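You operate a simulated robot arm through the tools that you are given. There is no shell and no other tool. Be economical: measure what you need, move in short steps, check, and stop when the job is done.

The job below is to be done with a simulated robot arm. You get a single attempt, and the scene is never put back.

Task
Measure the stand card's scoops of paste powder into the pink tub.
Fine: From the red box with the yellow scoop; scoop back, box shut, pink lid pressed on. Spill a teaspoon at most, drop nothing, leave nothing switched on.
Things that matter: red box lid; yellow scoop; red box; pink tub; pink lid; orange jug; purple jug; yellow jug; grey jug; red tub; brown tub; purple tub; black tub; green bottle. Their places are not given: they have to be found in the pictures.

It is judged by the outcome, as a careful person would: the job done as asked, and still so three seconds after it is handed in. It fails if anything else is knocked over, pushed out of place, dropped, spilled or broken. A push-on lid holds only when it is set on centred and level and pressed home; a screw cap is set on level and turned clockwise until tight.

Robot
A 7-joint arm with a two-finger parallel gripper, fixed in place. Base frame: the origin is at the foot of the arm, x ahead of it, y to its left, z up. Lengths are in mm, angles in degrees, forces in N, time in s.
It reaches about 820 mm from its shoulder. Its first joint turns from -66.0 to 66.0 degrees. Payload 1.57 kg.
Tool frame: the origin (TCP) lies between the finger pads and is the grasp point; the fingertips stand 30 mm ahead of it; z points along the fingers, y is the line along which they close. The gripper opens to 110 mm. The fingers are 24 mm wide and 12 mm thick; the gripper's body (48 by 112 mm) begins 78 mm behind the TCP.
Orientation is that of the tool frame in the base frame, as a unit quaternion [x, y, z, w]. With the fingers straight down and closing along the base's y, the tool's x points along the base's -x, its y along +y and its z along -z.

Tools
- The arm moves only by the tool send_rows. Its argument "moves" is a list of rows, each a list of 7 numbers: the shift along the base's x, y, z in mm, then the turn, a rotation vector about the base's x, y, z in degrees, then the closure, from 0 (fully open) to 1 (shut). In form: [[x, y, z, ax, ay, az, fingers], ...]. A call has 1 to 8 rows; each row shifts and turns the commanded pose from where the row before left it. Each row takes 0.2 s and may step no farther than 50 mm and 8.6 degrees from the row before; otherwise, or with a gripper value out of range, the whole call is refused. Where a pose cannot be reached the arm comes as near as it can. A force on the tool above 60 N (or 10 N above the force at the start of the call, whichever is more), or a blocked arm, ends the call early, and 0.2 s more pass. The fingers move at their own pace (about 108 mm/s each) and stop on an object; they squeeze with about 43 N. The grip force told is the motor's: it shows also when the fingers shut on nothing. Time passes only in rows, and 0.2 s behind the last, so rows that do not move let the fingers close. It gives the time, the measured TCP pose, the force on the tool (base axes), the opening and the grip force at its end, in the units of the frame above (readings bear some noise), and new pictures: "show" is both (left out), scene, wrist or none.
- Cameras (640 x 400 px; columns grow to the right, rows downward): "scene" is fixed at [164.4, -394.1, 1402.9]; the picture's right is [0.77, -0.64, 0.00], its down [-0.38, -0.45, -0.81] and it looks along [0.52, 0.62, -0.59] (base axes); focal length 260 px, centre (320, 200). "wrist" rides on the gripper at [-36, 0, -80] in the tool frame; the picture's right is [0.00, -1.00, 0.00], its down [0.97, 0.00, -0.24] and it looks along [0.24, 0.00, 0.97] (tool axes); focal length 218 px, centre (320, 200).
- pixel_to_xyz(camera, pixels): for up to 12 pixels [column, row] of the newest picture of that camera ("zoom" is the newest enlarged one), the place [x, y, z] in the base frame of the surface seen there, good to about 2 mm. It takes no simulated time.
- enlarge(camera, box): a new picture of the part [left, top, right, bottom] of that camera's present view, enlarged. It takes no simulated time.
- job_done(): hands the job in; it is judged then, once.

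Go step by step. Measure first, check grasps and placings, and put right what went wrong. The budget is 80 turns and 150 pictures, counting those below and the enlarged ones. Unless the task says otherwise, let go and move clear before handing in.

The tools are called after "Request:" as a command line: name --pt "numbers of a row" for each row, then --argument value for the rest, lists and objects as JSON in quotes. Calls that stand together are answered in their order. send_rows: Moves the arm, as the interface text tells. Its arguments: {"type":"object","properties":{"moves":{"type":"array"},"show":{"type":"string","enum":["both","scene","wrist","none"]}},"required":["moves"]} The other tools are called the same way: pixel_to_xyz (camera, pixels) gives the place of the surface under pixels of a picture; enlarge (camera, box) takes an enlarged picture of a part of a camera's view; job_done () hands the job in.

At the start:

```text
clock: 0.0
eef_pos: [338.6, 40.4, 1251.0]
tool_rot: [0.0, 1.0, -0.001, 0.0]
wrist_force: [-0.3, 0.1, 0.3]
grip_width: 110.0
grip_force: 0.0
```

scene: 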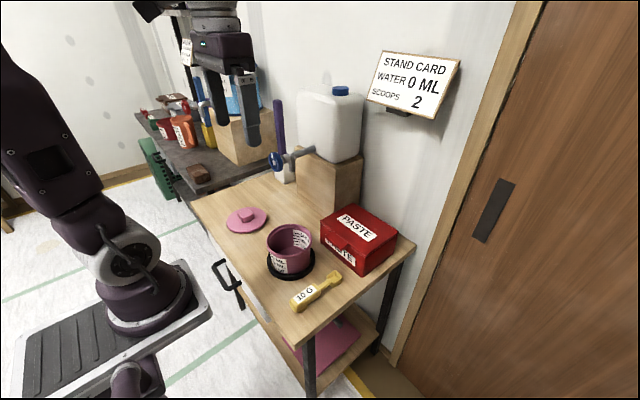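
wrist: 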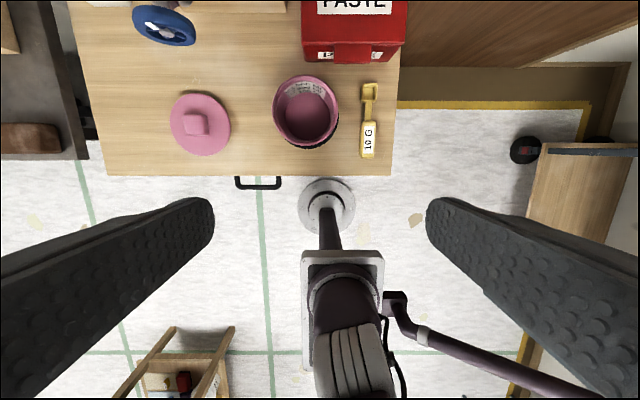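

The stand card (410,85) reads water 0 ML, scoops 2. I'll enlarge and measure the main things.

Request:
enlarge --camera "scene" --box '[200, 170, 440, 320]'

Request:
enlarge --camera "scene" --box '[350, 40, 480, 130]'

Request:
pixel_to_xyz --camera "wrist" --pixels '[[369, 90], [369, 115], [368, 150], [200, 122], [220, 140], [306, 110], [306, 79], [306, 143], [275, 110], [337, 110], [350, 30], [250, 150]]'

Request:
pixel_to_xyz --camera "scene" --pixels '[[356, 205], [322, 223], [364, 254], [397, 236], [340, 243], [362, 270], [396, 250], [327, 275], [300, 302], [246, 214], [290, 240], [336, 277]]'

```text
2.67 times, centred on (320, 245) of scene
```

zoom: 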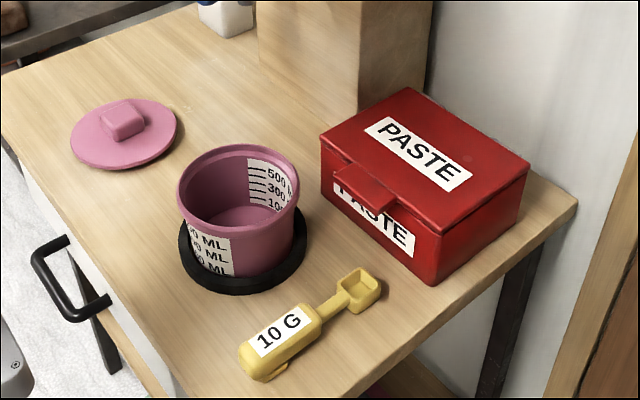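

```text
4.44 times, centred on (415, 85) of scene
```

zoom: 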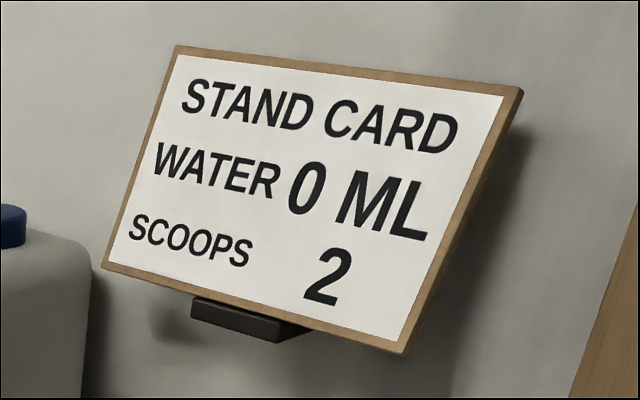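

```text
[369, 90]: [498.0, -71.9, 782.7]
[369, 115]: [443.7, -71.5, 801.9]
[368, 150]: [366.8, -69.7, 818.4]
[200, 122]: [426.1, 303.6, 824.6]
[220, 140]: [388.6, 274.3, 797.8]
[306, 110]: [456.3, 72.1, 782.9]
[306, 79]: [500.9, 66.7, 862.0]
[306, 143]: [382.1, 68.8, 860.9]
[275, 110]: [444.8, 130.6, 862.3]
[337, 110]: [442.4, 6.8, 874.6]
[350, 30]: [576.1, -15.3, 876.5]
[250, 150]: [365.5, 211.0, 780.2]
```

```text
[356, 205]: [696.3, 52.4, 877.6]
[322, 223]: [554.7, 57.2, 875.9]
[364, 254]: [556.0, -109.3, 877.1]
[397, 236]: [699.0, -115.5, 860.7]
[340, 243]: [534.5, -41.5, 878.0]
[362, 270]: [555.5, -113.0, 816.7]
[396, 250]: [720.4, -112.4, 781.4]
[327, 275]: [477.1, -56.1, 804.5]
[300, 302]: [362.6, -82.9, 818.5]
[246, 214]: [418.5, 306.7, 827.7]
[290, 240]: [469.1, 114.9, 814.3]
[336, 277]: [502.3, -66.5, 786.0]
```

Table top is at z≈780, box spans x 555–720, y −112…57 with lid top at 877; I'll look closer at scoop, lid tab and tub.

Request:
enlarge --camera "scene" --box '[310, 195, 406, 255]'

Request:
enlarge --camera "wrist" --box '[260, 0, 420, 100]'

Request:
enlarge --camera "wrist" --box '[310, 75, 430, 165]'

Request:
enlarge --camera "scene" --box '[130, 80, 290, 190]'

Request:
enlarge --camera "scene" --box '[280, 260, 352, 320]'

```text
6.67 times, centred on (358, 225) of scene
```

zoom: 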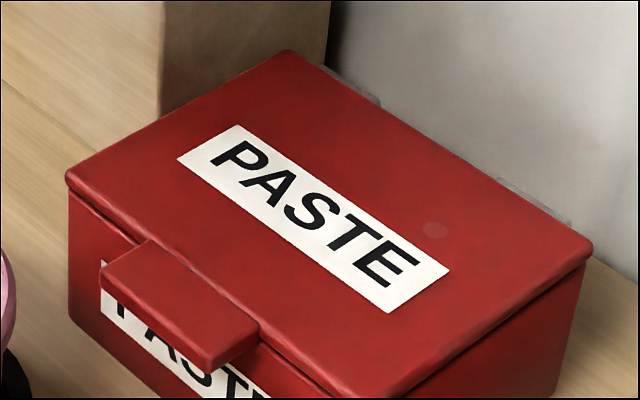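

```text
4.00 times, centred on (340, 50) of wrist
```

zoom: 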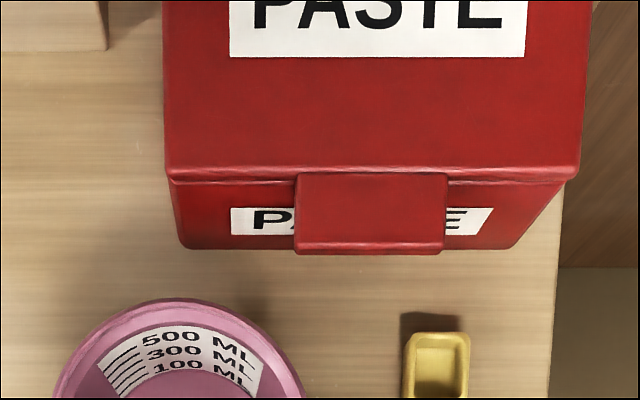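

```text
4.44 times, centred on (370, 120) of wrist
```

zoom: 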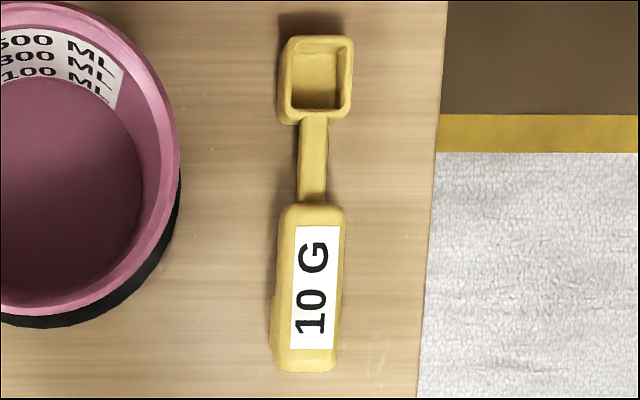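

```text
3.64 times, centred on (210, 135) of scene
```

zoom: 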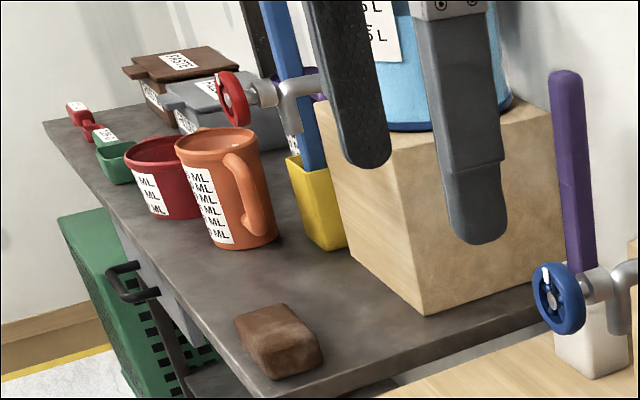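

```text
6.67 times, centred on (316, 290) of scene
```

zoom: 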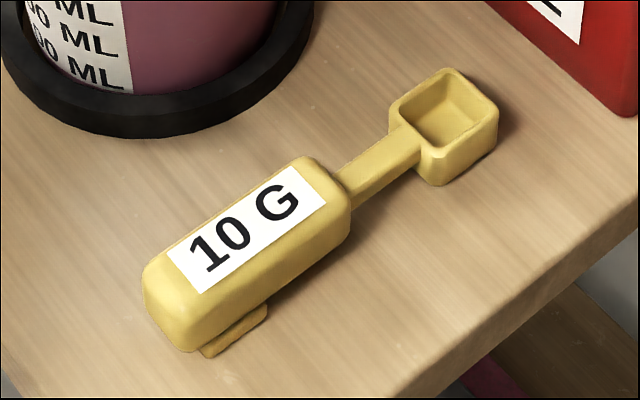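

The lid is hinged at the rear with a tab in front. I'll measure the scoop (this zoom) and the tab exactly.

Request:
pixel_to_xyz --camera "zoom" --pixels '[[155, 275], [310, 165], [345, 190], [190, 335], [230, 330], [345, 225], [345, 180], [410, 135], [448, 75], [492, 110], [437, 150], [455, 120]]'

Request:
enlarge --camera "wrist" --box '[290, 0, 420, 80]'

```text
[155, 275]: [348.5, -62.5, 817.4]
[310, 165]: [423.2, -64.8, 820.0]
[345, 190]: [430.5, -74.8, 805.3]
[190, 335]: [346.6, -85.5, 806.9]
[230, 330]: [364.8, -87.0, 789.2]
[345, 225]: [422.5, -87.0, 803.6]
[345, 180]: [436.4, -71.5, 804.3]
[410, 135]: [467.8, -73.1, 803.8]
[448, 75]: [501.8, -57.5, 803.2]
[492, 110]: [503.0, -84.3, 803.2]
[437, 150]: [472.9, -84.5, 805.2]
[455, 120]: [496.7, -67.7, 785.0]
```

```text
4.92 times, centred on (355, 40) of wrist
```

zoom: 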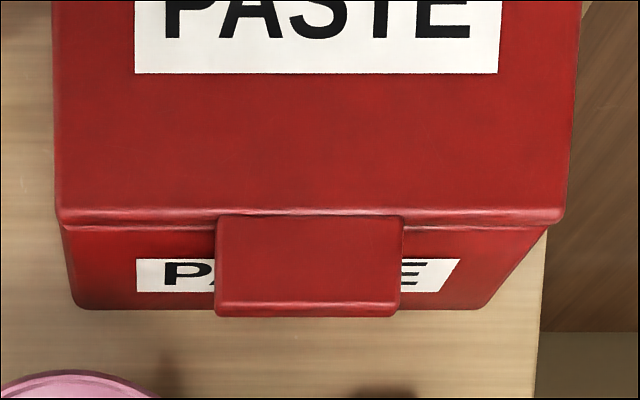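

Request:
pixel_to_xyz --camera "zoom" --pixels '[[220, 225], [400, 225], [220, 298], [397, 298], [308, 308], [60, 205], [560, 205], [308, 205], [180, 245], [180, 300], [470, 290], [308, 260]]'

Request:
pixel_to_xyz --camera "scene" --pixels '[[330, 245], [352, 259], [352, 251], [414, 245], [366, 207], [398, 236], [345, 80], [330, 175], [268, 163], [246, 212], [240, 217], [283, 232]]'

Request:
enlarge --camera "scene" --box '[215, 195, 279, 240]'

```text
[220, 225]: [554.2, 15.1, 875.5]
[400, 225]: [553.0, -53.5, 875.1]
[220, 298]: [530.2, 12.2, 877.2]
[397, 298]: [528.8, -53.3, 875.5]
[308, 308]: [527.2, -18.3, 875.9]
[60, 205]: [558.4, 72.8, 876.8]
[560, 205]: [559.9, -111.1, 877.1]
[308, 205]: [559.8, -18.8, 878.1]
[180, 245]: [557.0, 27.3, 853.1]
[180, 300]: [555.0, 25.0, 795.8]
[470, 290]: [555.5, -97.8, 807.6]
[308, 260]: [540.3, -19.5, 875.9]
```

```text
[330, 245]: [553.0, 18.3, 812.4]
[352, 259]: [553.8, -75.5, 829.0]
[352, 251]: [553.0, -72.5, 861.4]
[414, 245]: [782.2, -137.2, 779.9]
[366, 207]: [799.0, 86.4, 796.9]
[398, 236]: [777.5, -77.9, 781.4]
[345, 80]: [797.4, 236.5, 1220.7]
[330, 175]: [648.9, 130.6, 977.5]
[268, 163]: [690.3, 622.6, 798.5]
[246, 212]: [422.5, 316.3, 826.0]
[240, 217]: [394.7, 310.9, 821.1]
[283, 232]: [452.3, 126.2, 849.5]
```

```text
8.89 times, centred on (247, 218) of scene
```

zoom: 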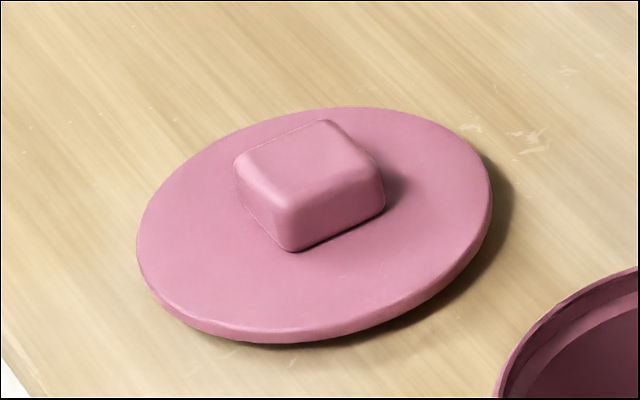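

The lid tab spans x 528–555, y −53…13, top z 876; hinge near x≈705. Moving to hover over the tab.

Request:
send_rows --pt "25 -7.5 -38 0 0 0 0" --pt "25 -7.5 -38 0 0 0 0" --pt "25 -7.5 -38 0 0 0 0" --pt "25 -7.5 -38 0 0 0 0" --pt "25 -7.5 -38 0 0 0 0" --pt "25 -7.5 -38 0 0 0 0" --pt "25 -7.5 -38 0 0 0 0" --pt "25 -7.5 -38 0 0 0 0" --show "both"

```text
clock: 1.8
eef_pos: [537.7, -20.1, 948.1]
tool_rot: [-0.001, 1.0, 0.0, 0.0]
wrist_force: [0.0, 0.1, -0.9]
grip_width: 109.9
grip_force: 0.2
```

scene: 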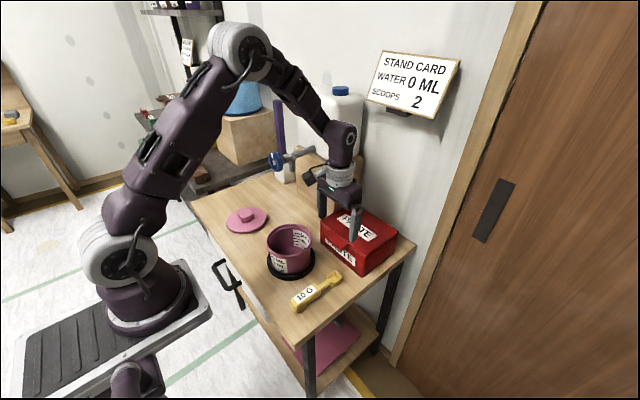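
wrist: 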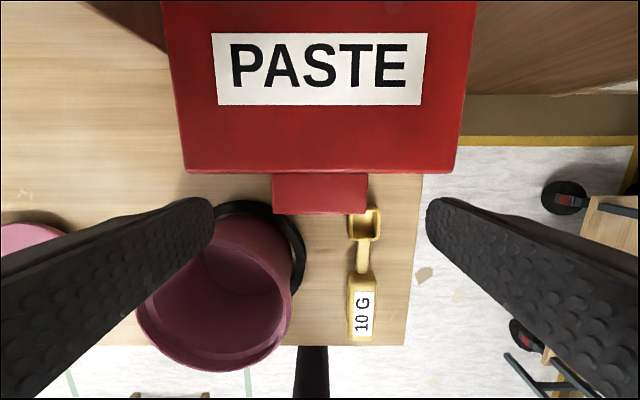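

Fingers straddle the tab (272–368, 193). Descend and close on its sides.

Request:
send_rows --pt "0 0 -32 0 0 0 0.2" --pt "0 0 -32 0 0 0 0.2" --pt "0 0 0 0 0 0 0.6" --pt "0 0 0 0 0 0 0.6" --pt "0 0 0 0 0 0 0.6" --show "both"

```text
clock: 3.0
eef_pos: [541.4, -19.8, 883.3]
tool_rot: [0.0, 1.0, 0.001, 0.0]
wrist_force: [-1.1, 17.5, 2.6]
grip_width: 70.0
grip_force: 45.1
```

scene: 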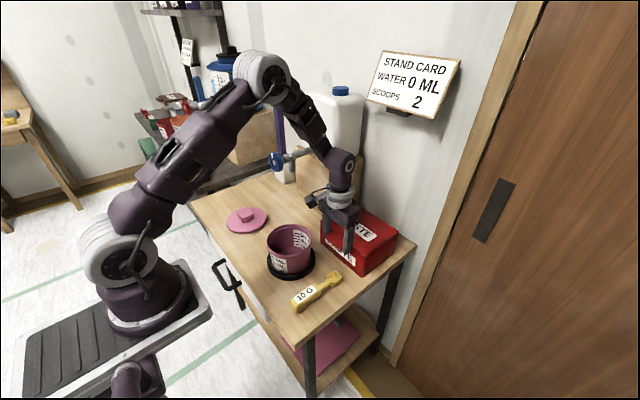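
wrist: 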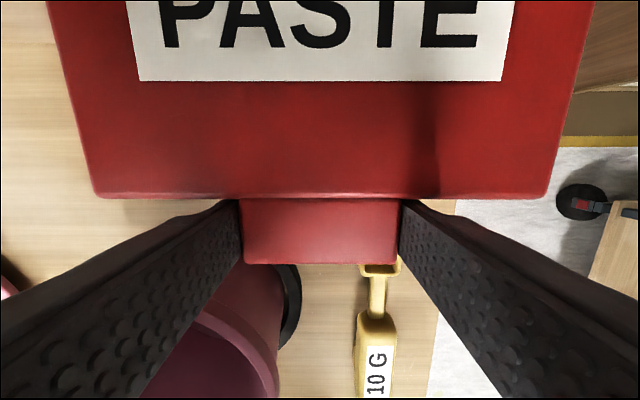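

Gripping sideways can't follow the hinge; instead I'll push the tab up from below with shut, 45°-pitched fingers. Release, rise and reorient first.

Request:
send_rows --pt "0 0 0 0 0 0 0.0" --pt "0 0 0 0 0 0 0.0" --pt "0 0 40 0 0 0 0.0" --pt "0 0 40 0 0 0 0" --pt "-40 0 0 0 0 0 0.5" --show "none"

Request:
send_rows --pt "-10 0 0 0 -7.5 0 1" --pt "-10 0 0 0 -7.5 0 1" --pt "-10 0 0 0 -7.5 0 1" --pt "-10 0 0 0 -7.5 0 1" --pt "0 0 0 0 -7.5 0 1" --pt "0 0 0 0 -7.5 0 1" --show "both"

```text
clock: 4.2
eef_pos: [498.9, -20.5, 965.2]
tool_rot: [0.0, 1.0, 0.0, 0.001]
wrist_force: [-0.1, -0.6, 0.4]
grip_width: 55.0
grip_force: 0.0
```

```text
clock: 5.6
eef_pos: [457.5, -18.4, 956.5]
tool_rot: [-0.004, 0.953, 0.002, 0.303]
wrist_force: [-0.4, -0.8, 0.7]
grip_width: 0.0
grip_force: 21.2
out of reach, approached as far as the arm can: row 5, 6
```

scene: 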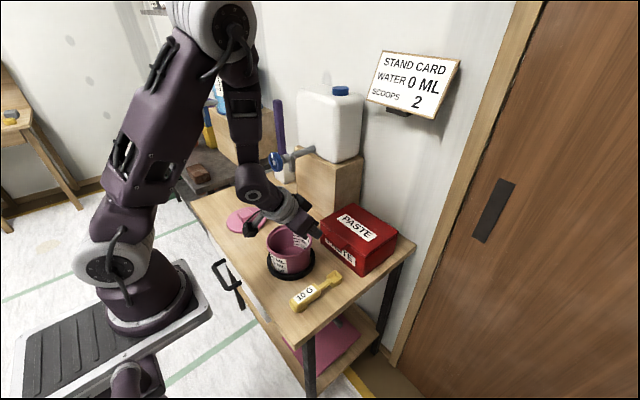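
wrist: 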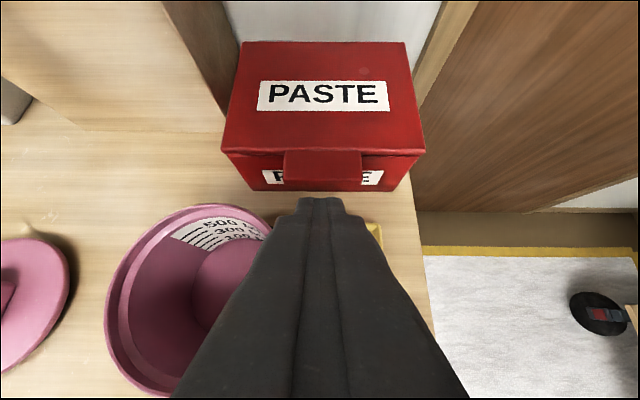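

Pitch stopped at ~35° here. I measure the tab's lower edge and check the box position.

Request:
enlarge --camera "wrist" --box '[216, 130, 432, 210]'

Request:
pixel_to_xyz --camera "wrist" --pixels '[[322, 189], [322, 178], [322, 181], [322, 185], [322, 192], [240, 42], [400, 42], [222, 150], [424, 150], [372, 165]]'

```text
2.96 times, centred on (324, 170) of wrist
```

zoom: 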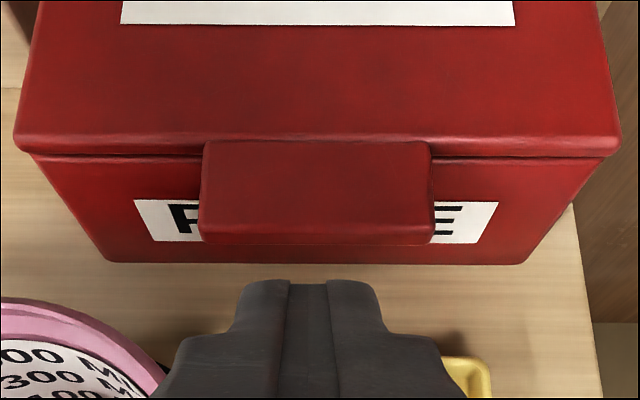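

```text
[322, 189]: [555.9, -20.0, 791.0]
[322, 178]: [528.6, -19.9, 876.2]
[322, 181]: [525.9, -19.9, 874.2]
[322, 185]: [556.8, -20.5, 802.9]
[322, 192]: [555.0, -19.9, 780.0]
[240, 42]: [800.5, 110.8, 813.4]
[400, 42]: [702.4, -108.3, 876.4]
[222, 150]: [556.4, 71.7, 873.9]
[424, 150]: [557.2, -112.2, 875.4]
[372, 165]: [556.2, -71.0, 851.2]
```

Tab underside looks to be about z≈866. I go down in front of it with the tip below tab level.

Request:
send_rows --pt "9 0 -31 0 0 0 1" --pt "9 -1 -31 0 0 0 1" --pt "9 0 -31 0 0 0 1" --show "both"

```text
clock: 6.4
eef_pos: [487.6, -20.5, 862.9]
tool_rot: [-0.004, 0.953, 0.003, 0.303]
wrist_force: [0.6, -0.4, -0.1]
grip_width: 0.0
grip_force: 21.1
```

scene: 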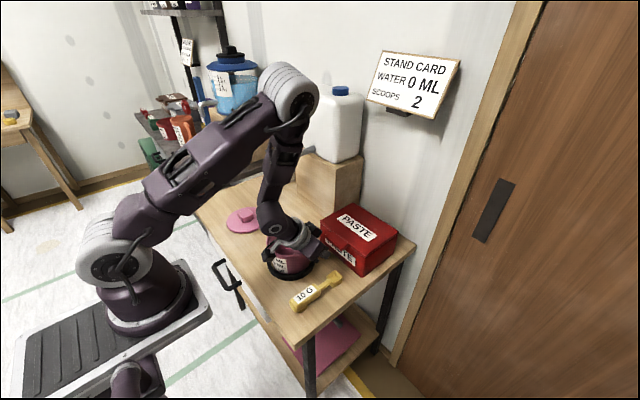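
wrist: 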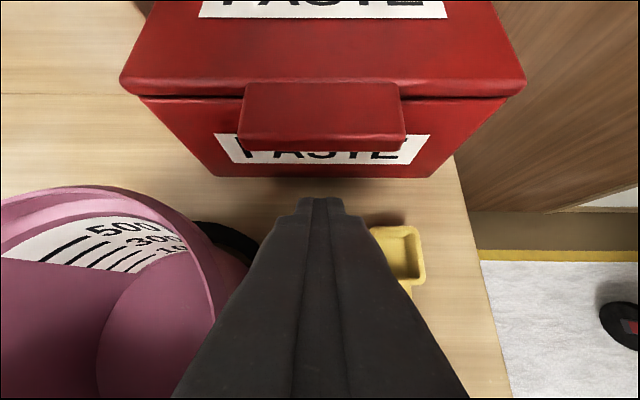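

Tip is in front of and below the tab. Advance under it and begin lifting.

Request:
send_rows --pt "26 0 -2 0 0 0 1" --pt "0 0 10 0 0 0 1" --pt "0 0 10 0 0 0 1" --pt "0 0 15 0 0 0 1" --pt "2 0 15 0 0 0 1" --show "both"

```text
clock: 7.6
eef_pos: [514.9, -19.8, 912.8]
tool_rot: [-0.004, 0.953, 0.003, 0.303]
wrist_force: [-0.2, 0.2, -1.4]
grip_width: 0.1
grip_force: 21.6
```

scene: 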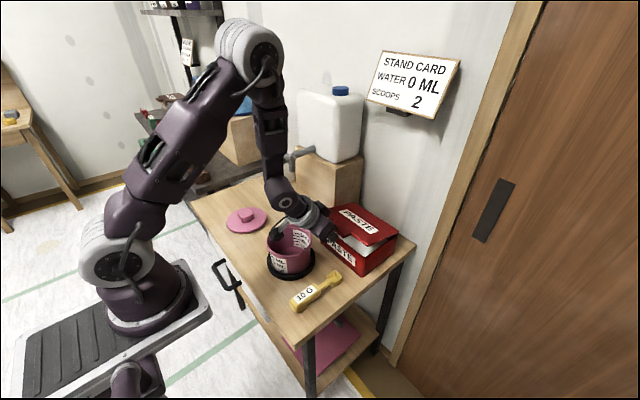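
wrist: 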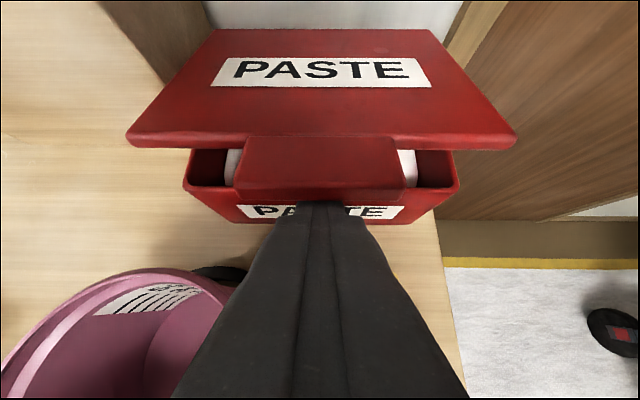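

Lid rises nicely (edge now ~12° open, white powder visible). I follow the hinge arc farther.

Request:
send_rows --pt "11 0 35 0 0 0 1" --pt "19 0 32 0 0 0 1" --pt "25 0 27.5 0 0 0 1" --pt "30 0 21.5 0 0 0 1" --pt "33 0 15 0 0 0 1" --show "both"

```text
clock: 8.8
eef_pos: [628.8, -19.8, 1042.7]
tool_rot: [-0.004, 0.953, 0.002, 0.303]
wrist_force: [-0.6, -0.6, 0.3]
grip_width: 0.0
grip_force: 22.0
```

scene: 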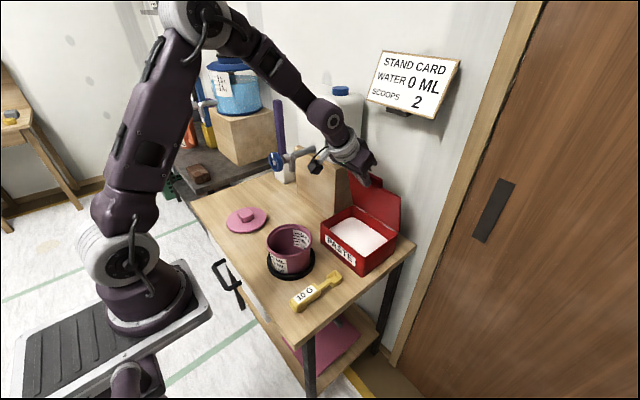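
wrist: 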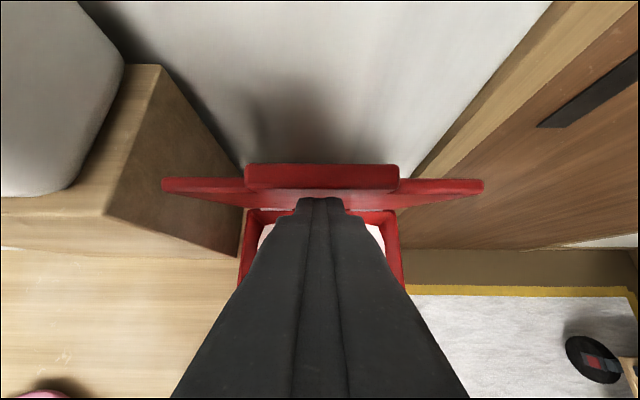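

Lid near vertical. Continue pushing past vertical gently.

Request:
send_rows --pt "33 0 6 0 0 0 1" --pt "25 0 0 0 0 0 1" --pt "15 0 -2 0 0 0 1" --show "both"

```text
clock: 9.6
eef_pos: [704.5, -19.8, 1048.2]
tool_rot: [-0.004, 0.953, 0.003, 0.303]
wrist_force: [-0.4, -0.3, -0.8]
grip_width: 0.0
grip_force: 21.1
```

scene: 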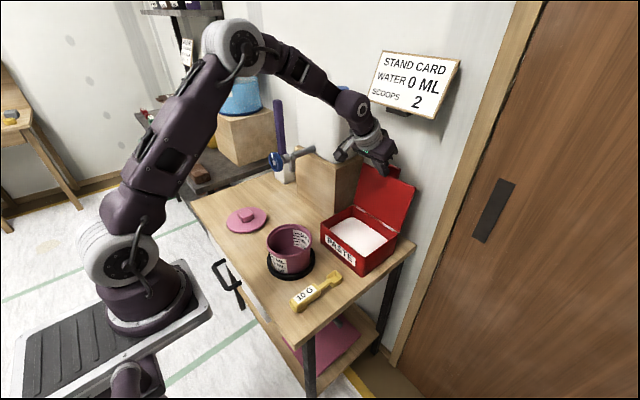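
wrist: 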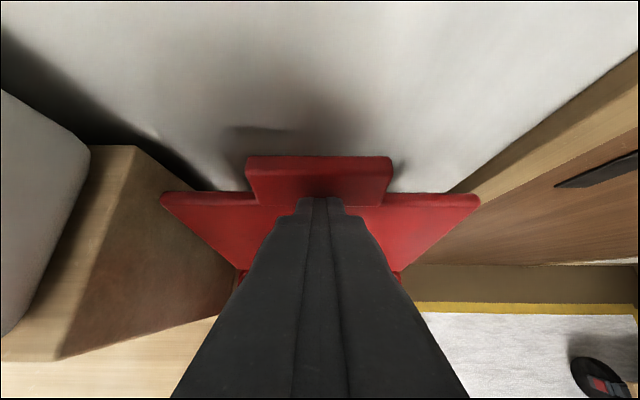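

Lid seems past vertical; back off slowly and see whether it stays.

Request:
send_rows --pt "-15 0 0 0 0 0 1" --pt "-25 0 5 0 0 0 1" --pt "-40 0 10 0 0 0 1" --pt "-40 0 0 0 0 0 1" --pt "-40 0 0 0 0 0 1" --show "both"

```text
clock: 10.8
eef_pos: [544.1, -17.8, 1061.1]
tool_rot: [-0.004, 0.953, 0.003, 0.303]
wrist_force: [-0.2, 0.0, 0.4]
grip_width: 0.0
grip_force: 20.8
```

scene: 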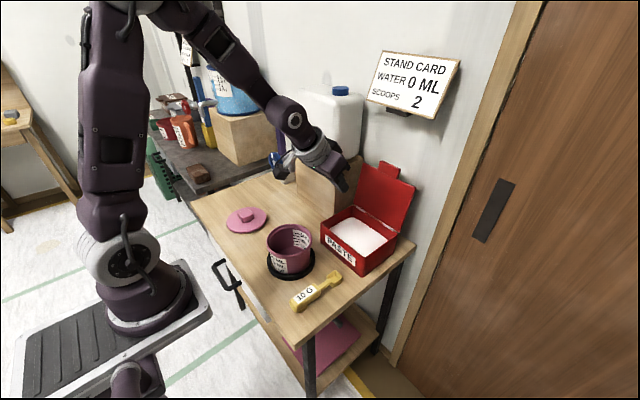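
wrist: 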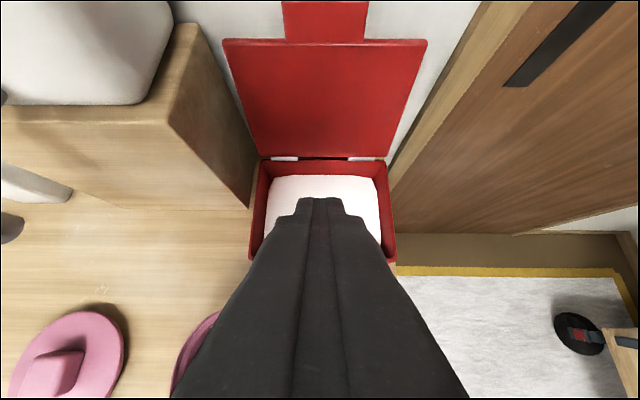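

Lid stays open. Measure the box interior, powder level and lid.

Request:
enlarge --camera "scene" --box '[312, 155, 424, 275]'

Request:
pixel_to_xyz --camera "wrist" --pixels '[[275, 195], [320, 182], [372, 195], [290, 160], [256, 175], [385, 175], [325, 8], [325, 45], [325, 150], [270, 230], [252, 240], [392, 250]]'

Request:
pixel_to_xyz --camera "scene" --pixels '[[335, 232], [360, 235], [380, 240], [358, 250], [345, 225], [362, 258], [323, 233], [364, 263], [398, 237], [352, 209]]'

```text
3.33 times, centred on (368, 215) of scene
```

zoom: 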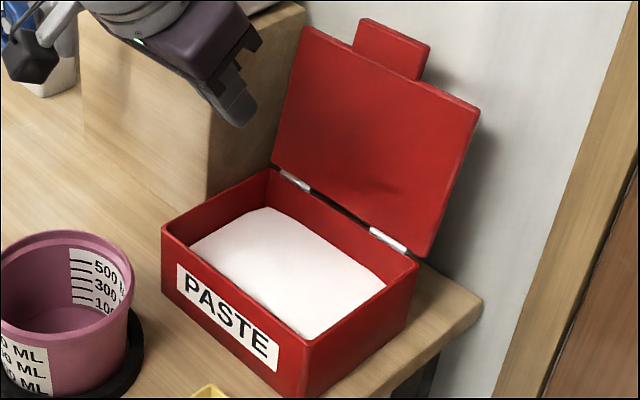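

```text
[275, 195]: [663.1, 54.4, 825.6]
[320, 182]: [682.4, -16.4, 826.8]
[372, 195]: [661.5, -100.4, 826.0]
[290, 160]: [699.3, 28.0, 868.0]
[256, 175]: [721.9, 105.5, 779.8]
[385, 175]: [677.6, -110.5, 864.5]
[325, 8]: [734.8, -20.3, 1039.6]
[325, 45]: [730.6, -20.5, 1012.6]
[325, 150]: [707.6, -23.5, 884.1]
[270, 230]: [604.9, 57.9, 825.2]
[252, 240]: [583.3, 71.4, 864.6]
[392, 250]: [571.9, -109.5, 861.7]
```

```text
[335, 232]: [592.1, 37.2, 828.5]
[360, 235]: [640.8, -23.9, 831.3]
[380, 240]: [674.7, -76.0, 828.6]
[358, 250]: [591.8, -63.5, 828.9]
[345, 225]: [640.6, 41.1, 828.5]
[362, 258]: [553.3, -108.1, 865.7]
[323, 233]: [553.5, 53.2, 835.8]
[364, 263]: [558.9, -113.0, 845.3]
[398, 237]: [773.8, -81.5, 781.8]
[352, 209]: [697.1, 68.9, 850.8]
```

Powder surface is z≈828, rim ≈866, lid stays open at x≈731. Next: straighten the gripper and hover over the scoop handle, and measure the block next to the box.

Request:
send_rows --pt "-32 -11 -20 0 7.1 0 0.5" --pt "-32 -11 -30 0 7.1 0 0.5" --pt "-32 -11 -30 0 7.1 0 0.5" --pt "-32 -11 -35 0 7.1 0 0.5" --pt "-31 -12 -35 0 6.9 0 0.5" --show "both"

Request:
pixel_to_xyz --camera "scene" --pixels '[[345, 165], [335, 185], [352, 180], [335, 163], [340, 172], [356, 170]]'

```text
clock: 12.0
eef_pos: [385.7, -75.6, 914.2]
tool_rot: [-0.003, 1.0, 0.004, -0.001]
wrist_force: [0.8, -0.8, -0.7]
grip_width: 55.1
grip_force: 0.1
```

scene: 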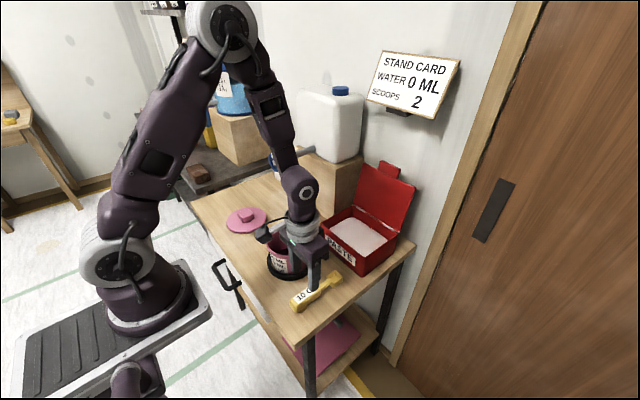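
wrist: 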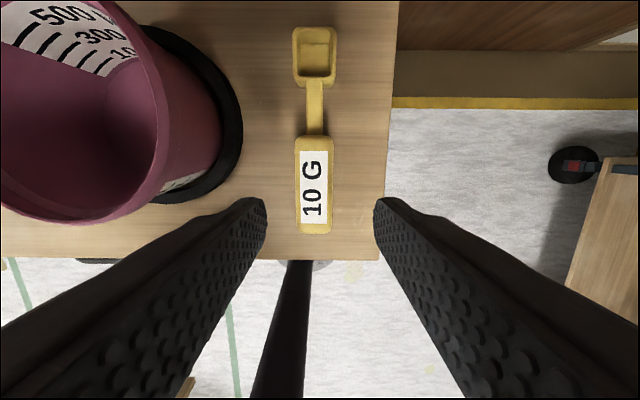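

```text
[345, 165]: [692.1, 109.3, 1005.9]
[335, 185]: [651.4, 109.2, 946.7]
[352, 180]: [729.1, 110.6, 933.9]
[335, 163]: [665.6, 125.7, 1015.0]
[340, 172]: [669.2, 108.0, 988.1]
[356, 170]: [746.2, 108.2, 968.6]
```

Fingers straddle the handle (314,185). Descend to z≈818 and grip.

Request:
send_rows --pt "0 1 -40 0 0 0 0.5" --pt "0 0 -40 0 0 0 0.5" --pt "0 0 -15 0 0 0 0.5" --pt "0 0 0 0 0 0 0.9" --pt "0 0 0 0 0 0 0.9" --pt "0 0 0 0 0 0 0.9" --show "both"

```text
clock: 13.4
eef_pos: [384.5, -74.8, 819.3]
tool_rot: [-0.003, 1.0, 0.003, 0.0]
wrist_force: [-0.4, -0.6, -0.1]
grip_width: 31.1
grip_force: 39.8
```

scene: 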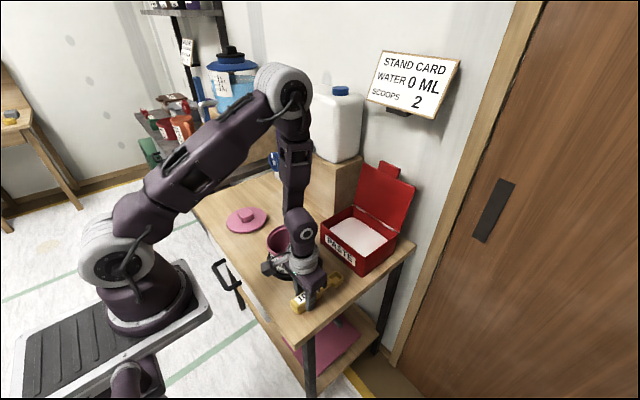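
wrist: 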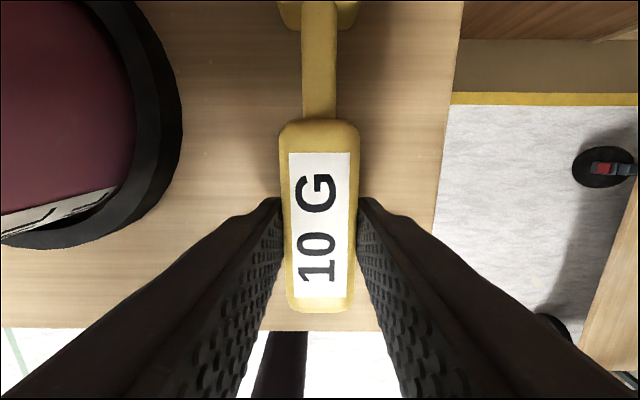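

Scoop gripped at (384.5, −74.8, 819.3). Lift high and start to yaw −90° so the bowl points to −y.

Request:
send_rows --pt "0 0 45 0 0 0 0.9" --pt "0 0 45 0 0 0 0.9" --pt "10 10 45 0 0 0 0.9" --pt "20 10 30 0 0 -8.2 0.9" --pt "20 10 20 0 0 -8.2 0.9" --pt "20 10 10 0 0 -8.2 0.9" --pt "20 10 0 0 0 -8.2 0.9" --pt "20 10 0 0 0 -8.2 0.9" --show "none"

Request:
send_rows --pt "10 10 0 0 0 -8.2 0.9" --pt "10 10 0 0 0 -8.2 0.9" --pt "10 10 0 0 0 -8.2 0.9" --pt "10 10 0 0 0 -8.2 0.9" --pt "10 5 0 0 0 -8.2 0.9" --pt "10 5 0 0 0 -8 0.9" --show "both"

```text
clock: 15.2
eef_pos: [496.5, -15.9, 1013.9]
tool_rot: [0.348, 0.938, 0.004, 0.001]
wrist_force: [-0.1, -0.3, 0.2]
grip_width: 31.2
grip_force: 40.2
```

```text
clock: 16.6
eef_pos: [555.1, 37.1, 1011.1]
tool_rot: [0.706, 0.709, 0.003, 0.002]
wrist_force: [0.2, -0.1, -0.9]
grip_width: 31.1
grip_force: 40.3
```

scene: 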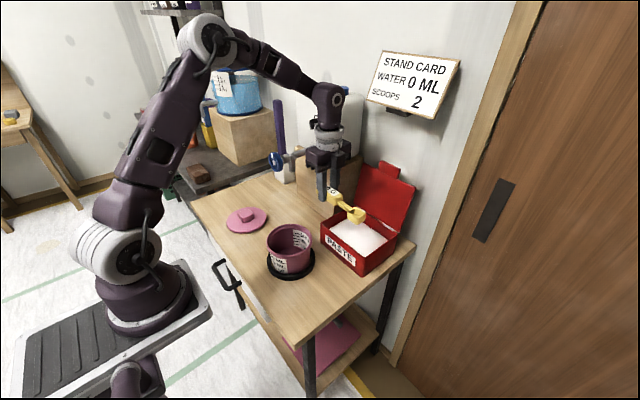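
wrist: 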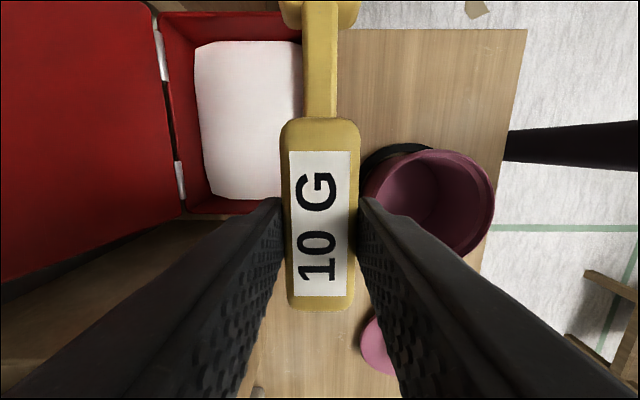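

Bowl now points to −y over the box. Test the tilt range needed for dumping (empty, free air).

Request:
send_rows --pt "0 0 10 8.3 0 0 0.9" --pt "0 0 10 8.3 0 0 0.9" --pt "0 0 0 8.3 0 0 0.9" --pt "0 0 0 8.3 0 0 0.9" --pt "0 0 0 8.3 0 0 0.9" --pt "0 0 0 8.3 0 0 0.9" --pt "0 0 0 8.3 0 0 0.9" --pt "0 0 0 8.3 0 0 0.9" --show "scene"

```text
clock: 18.4
eef_pos: [555.1, 36.5, 1033.3]
tool_rot: [0.591, 0.592, 0.391, -0.384]
wrist_force: [-0.2, -0.6, -0.2]
grip_width: 30.9
grip_force: 39.8
```

scene: 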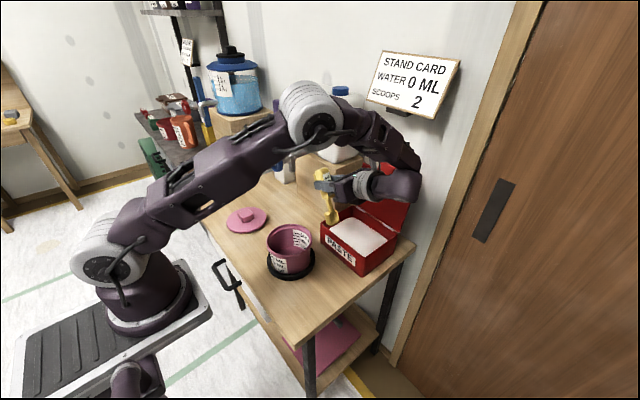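

66° tilt is reachable. Now position above the powder at 45° tilt (x=615, y≈56).

Request:
send_rows --pt "20 6.5 0 -7 0 0 0.9" --pt "20 6.5 -15 -7 0 0 0.9" --pt "20 6 -29 -7.4 0 0 0.9" --pt "0 0 -28 0 0 0 0.9" --show "both"

```text
clock: 19.4
eef_pos: [617.8, 55.5, 961.3]
tool_rot: [0.652, 0.654, 0.274, -0.267]
wrist_force: [-0.6, -0.2, 0.0]
grip_width: 31.1
grip_force: 39.8
```

scene: 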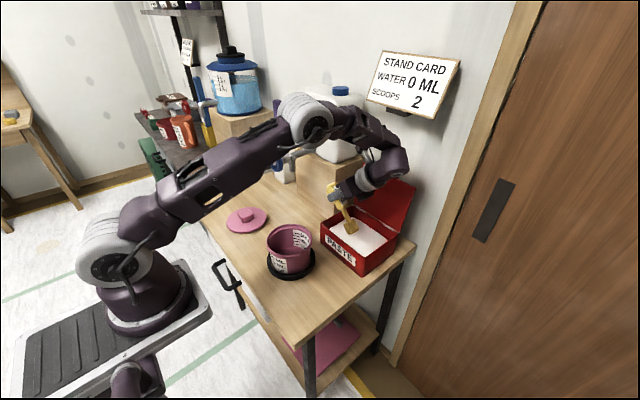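
wrist: 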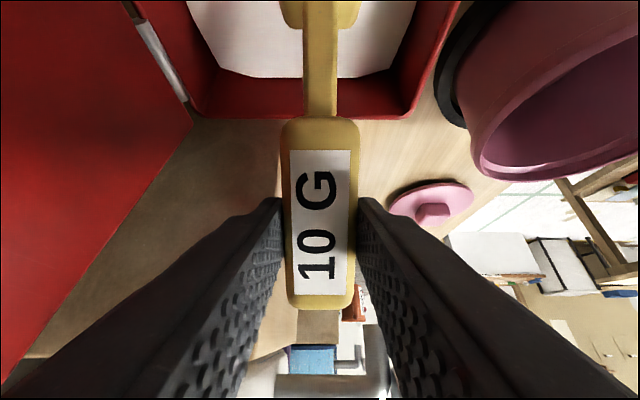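

Check the actual bowl place against my model before dipping.

Request:
enlarge --camera "scene" --box '[312, 175, 408, 265]'

```text
4.44 times, centred on (360, 220) of scene
```

zoom: 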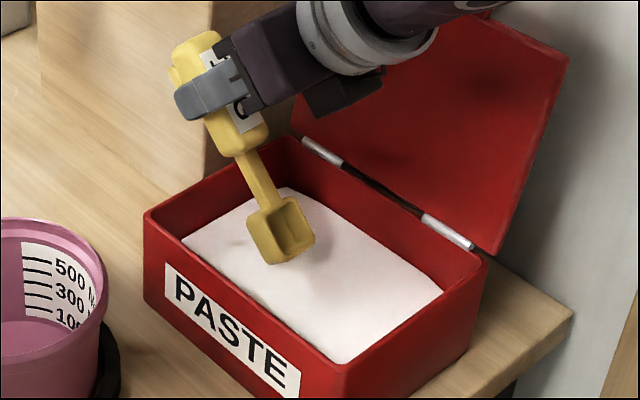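

Request:
pixel_to_xyz --camera "zoom" --pixels '[[275, 263], [313, 240], [252, 215], [288, 203], [282, 235], [270, 190]]'

```text
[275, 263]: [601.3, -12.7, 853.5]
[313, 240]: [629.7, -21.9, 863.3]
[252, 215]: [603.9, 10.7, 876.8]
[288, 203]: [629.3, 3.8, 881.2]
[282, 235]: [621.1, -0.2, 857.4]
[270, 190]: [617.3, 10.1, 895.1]
```

Model fits (lip ≈ y −20, z 864). Dip and sweep while levelling to 15°.

Request:
send_rows --pt "-2 0 -23 0 0 0 0.9" --pt "0 0 -22 0 0 0 0.9" --pt "0 -5.3 -15 -6 0 0 0.9" --pt "0 -6.3 -7.4 -6 0 0 0.9" --pt "0 -8.5 -10.2 -6 0 0 0.9" --pt "0 -9.4 -10.4 -6 0 0 0.9" --pt "0 -8.7 -8 -6 0 0 0.9" --show "both"

```text
clock: 21.0
eef_pos: [613.1, 15.7, 864.1]
tool_rot: [0.699, 0.703, 0.094, -0.089]
wrist_force: [-0.3, 0.5, -0.5]
grip_width: 31.6
grip_force: 40.4
```

scene: 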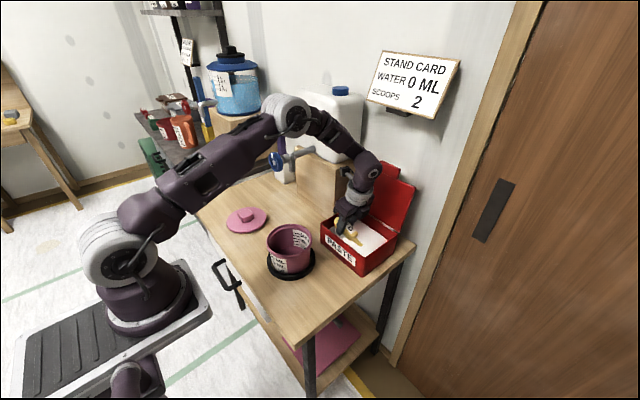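
wrist: 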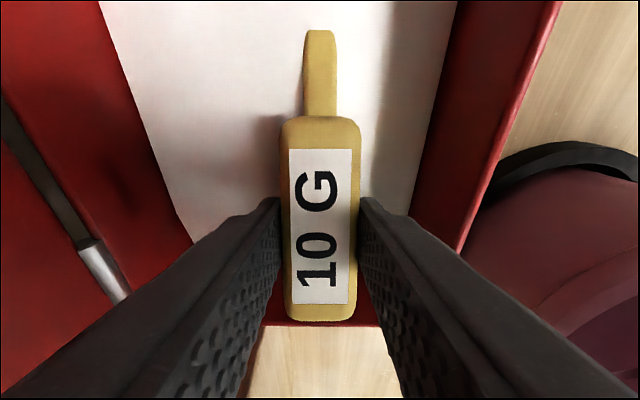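

Bowl fully submerged. Level it while lifting slowly.

Request:
send_rows --pt "0 3 3 -4 0 0 0.9" --pt "0 2 3 -4 0 0 0.9" --pt "0 0 4 -4 0 0 0.9" --pt "0 0 5 -3 0 0 0.9" --pt "0 0 10 0 0 0 0.9" --pt "0 0 15 0 0 0 0.9" --pt "0 0 20 0 0 0 0.9" --pt "0 0 20 0 0 0 0.9" --show "both"

Request:
enlarge --camera "scene" --box '[312, 175, 408, 265]'

```text
clock: 22.8
eef_pos: [615.3, 22.6, 944.7]
tool_rot: [0.705, 0.709, 0.004, 0.002]
wrist_force: [-0.1, 0.9, -0.8]
grip_width: 31.3
grip_force: 39.9
```

scene: 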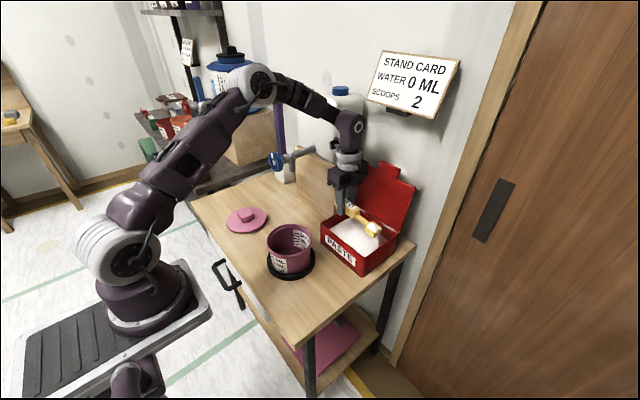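
wrist: 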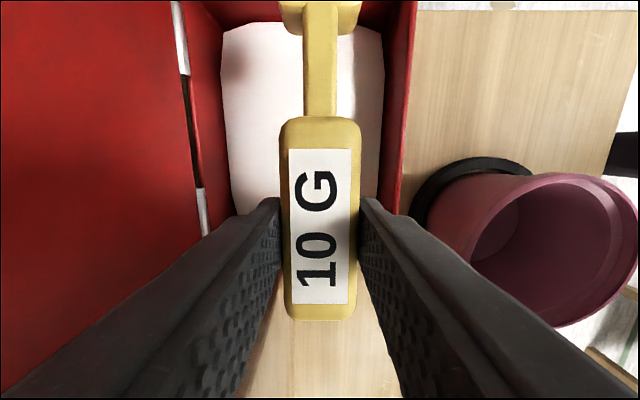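

```text
4.44 times, centred on (360, 220) of scene
```

zoom: 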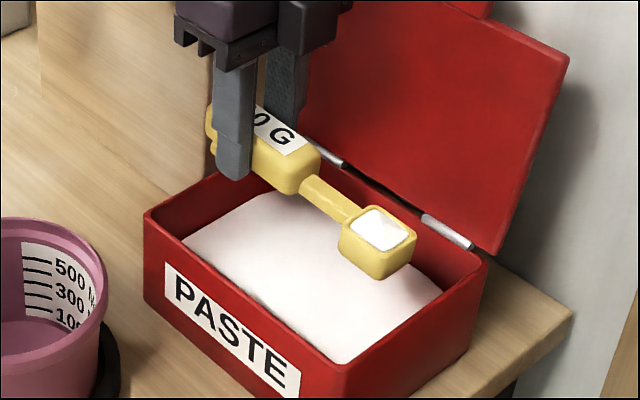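

The bowl is struck full. I check the tap's position so that the carry to the tub is clear.

Request:
pixel_to_xyz --camera "scene" --pixels '[[275, 162], [288, 158], [308, 150], [283, 178], [279, 105], [290, 227], [306, 240], [274, 240], [290, 255]]'

Request:
send_rows --pt "-5 5 5 0 0 0 0.9" --pt "-15 12 5 0 0 0 0.9" --pt "-20 15 5 0 0 0 0.9" --pt "-20 15 0 0 0 0 0.9" --show "scene"

```text
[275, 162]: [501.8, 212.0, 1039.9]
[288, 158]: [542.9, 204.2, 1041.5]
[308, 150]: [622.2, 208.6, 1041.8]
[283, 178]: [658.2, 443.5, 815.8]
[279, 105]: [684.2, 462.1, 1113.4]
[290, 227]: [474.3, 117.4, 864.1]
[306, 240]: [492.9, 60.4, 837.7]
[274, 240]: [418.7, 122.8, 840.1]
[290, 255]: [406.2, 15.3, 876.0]
```

```text
clock: 23.8
eef_pos: [553.2, 70.8, 958.5]
tool_rot: [0.705, 0.709, 0.002, 0.003]
wrist_force: [0.0, 0.3, -1.3]
grip_width: 31.4
grip_force: 40.3
```

scene: 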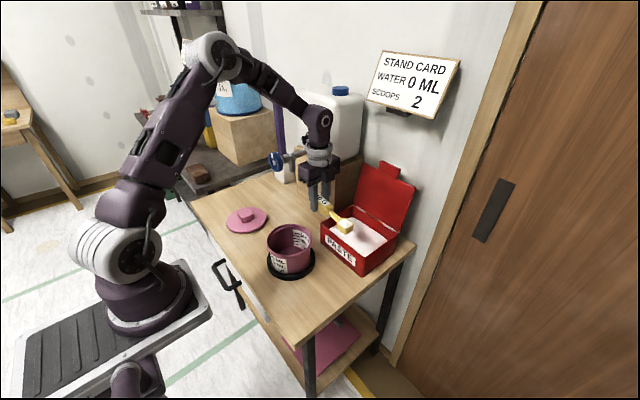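

The tap wheel (500,212,1040) must stay clear, so I'll approach the tub diagonally: yaw back +45° while moving to G≈(367,144).

Request:
send_rows --pt "-13 4 0 0 0 3 0.9" --pt "-23 8 0 0 0 6 0.9" --pt "-26 11 0 0 0 6 0.9" --pt "-28 11 0 0 0 6 0.9" --pt "-28 11 0 0 0 6 0.9" --pt "-28 11 0 0 0 7 0.9" --pt "-25 11 -5 0 0 7 0.9" --pt "-15 6 -5 0 0 4 0.9" --show "both"

Request:
enlarge --camera "scene" --box '[230, 170, 350, 290]'

```text
clock: 25.6
eef_pos: [365.3, 142.1, 949.2]
tool_rot: [0.379, 0.925, 0.004, 0.001]
wrist_force: [0.9, -0.2, -0.9]
grip_width: 31.5
grip_force: 39.6
```

scene: 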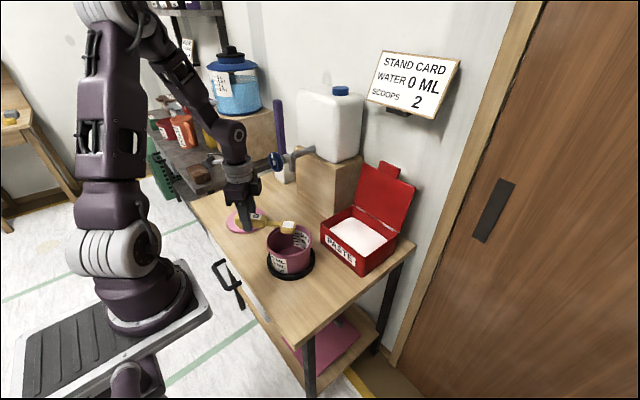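
wrist: 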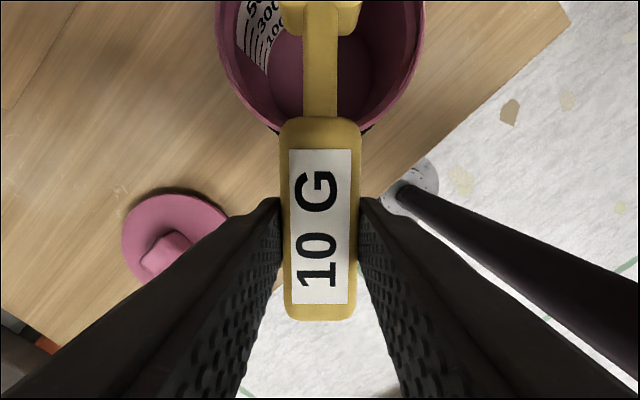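

```text
3.33 times, centred on (290, 230) of scene
```

zoom: 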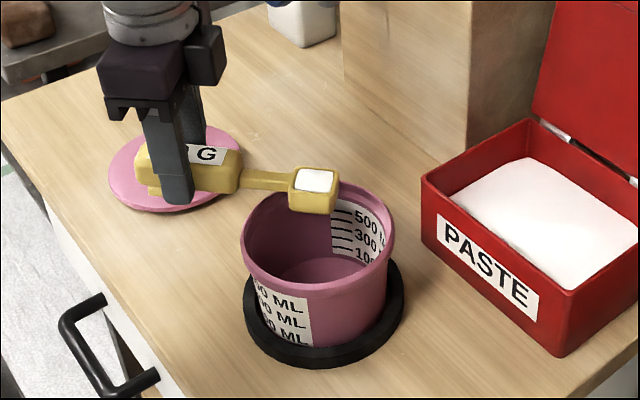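

Bowl sits over the tub centre (439,69). Tilt about the bowl, pouring into the tub.

Request:
send_rows --pt "2.1 -2.1 4 5.62 5.7 0 0.9" --pt "3.5 -3.4 4 5.62 5.7 0 0.9" --pt "4.8 -4.7 3 5.62 5.7 0 0.9" --pt "6.1 -6.0 7 5.62 5.7 0 0.9" --pt "7.2 -7.1 5.6 5.62 5.7 0 0.9" --pt "8.2 -8.1 4 5.62 5.7 0 0.9" --pt "9.0 -8.9 2.4 5.62 5.7 0 0.9" --pt "9.6 -9.5 2.6 5.62 5.7 0 0.9" --show "both"

Request:
enlarge --camera "scene" --box '[230, 170, 350, 290]'

```text
clock: 27.4
eef_pos: [418.0, 92.5, 980.6]
tool_rot: [0.324, 0.783, 0.205, -0.489]
wrist_force: [-0.5, 0.1, -0.9]
grip_width: 31.5
grip_force: 39.9
```

scene: 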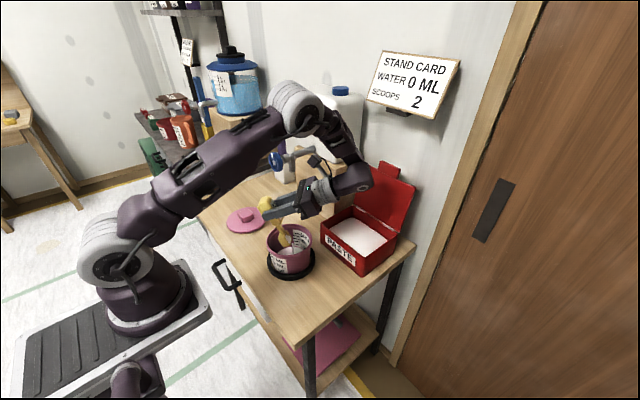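
wrist: 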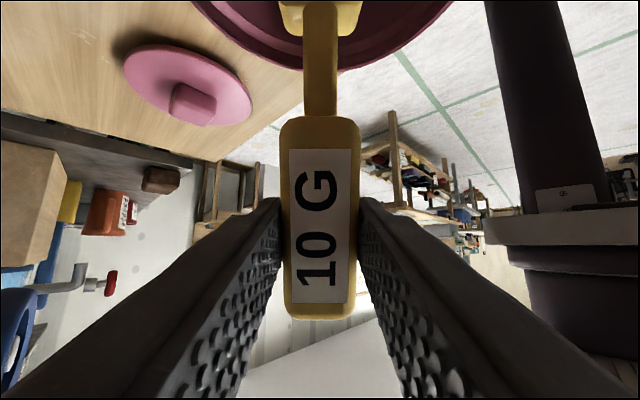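

```text
3.33 times, centred on (290, 230) of scene
```

zoom: 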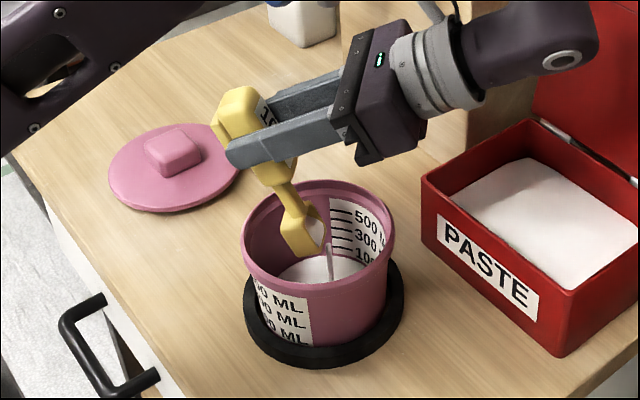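

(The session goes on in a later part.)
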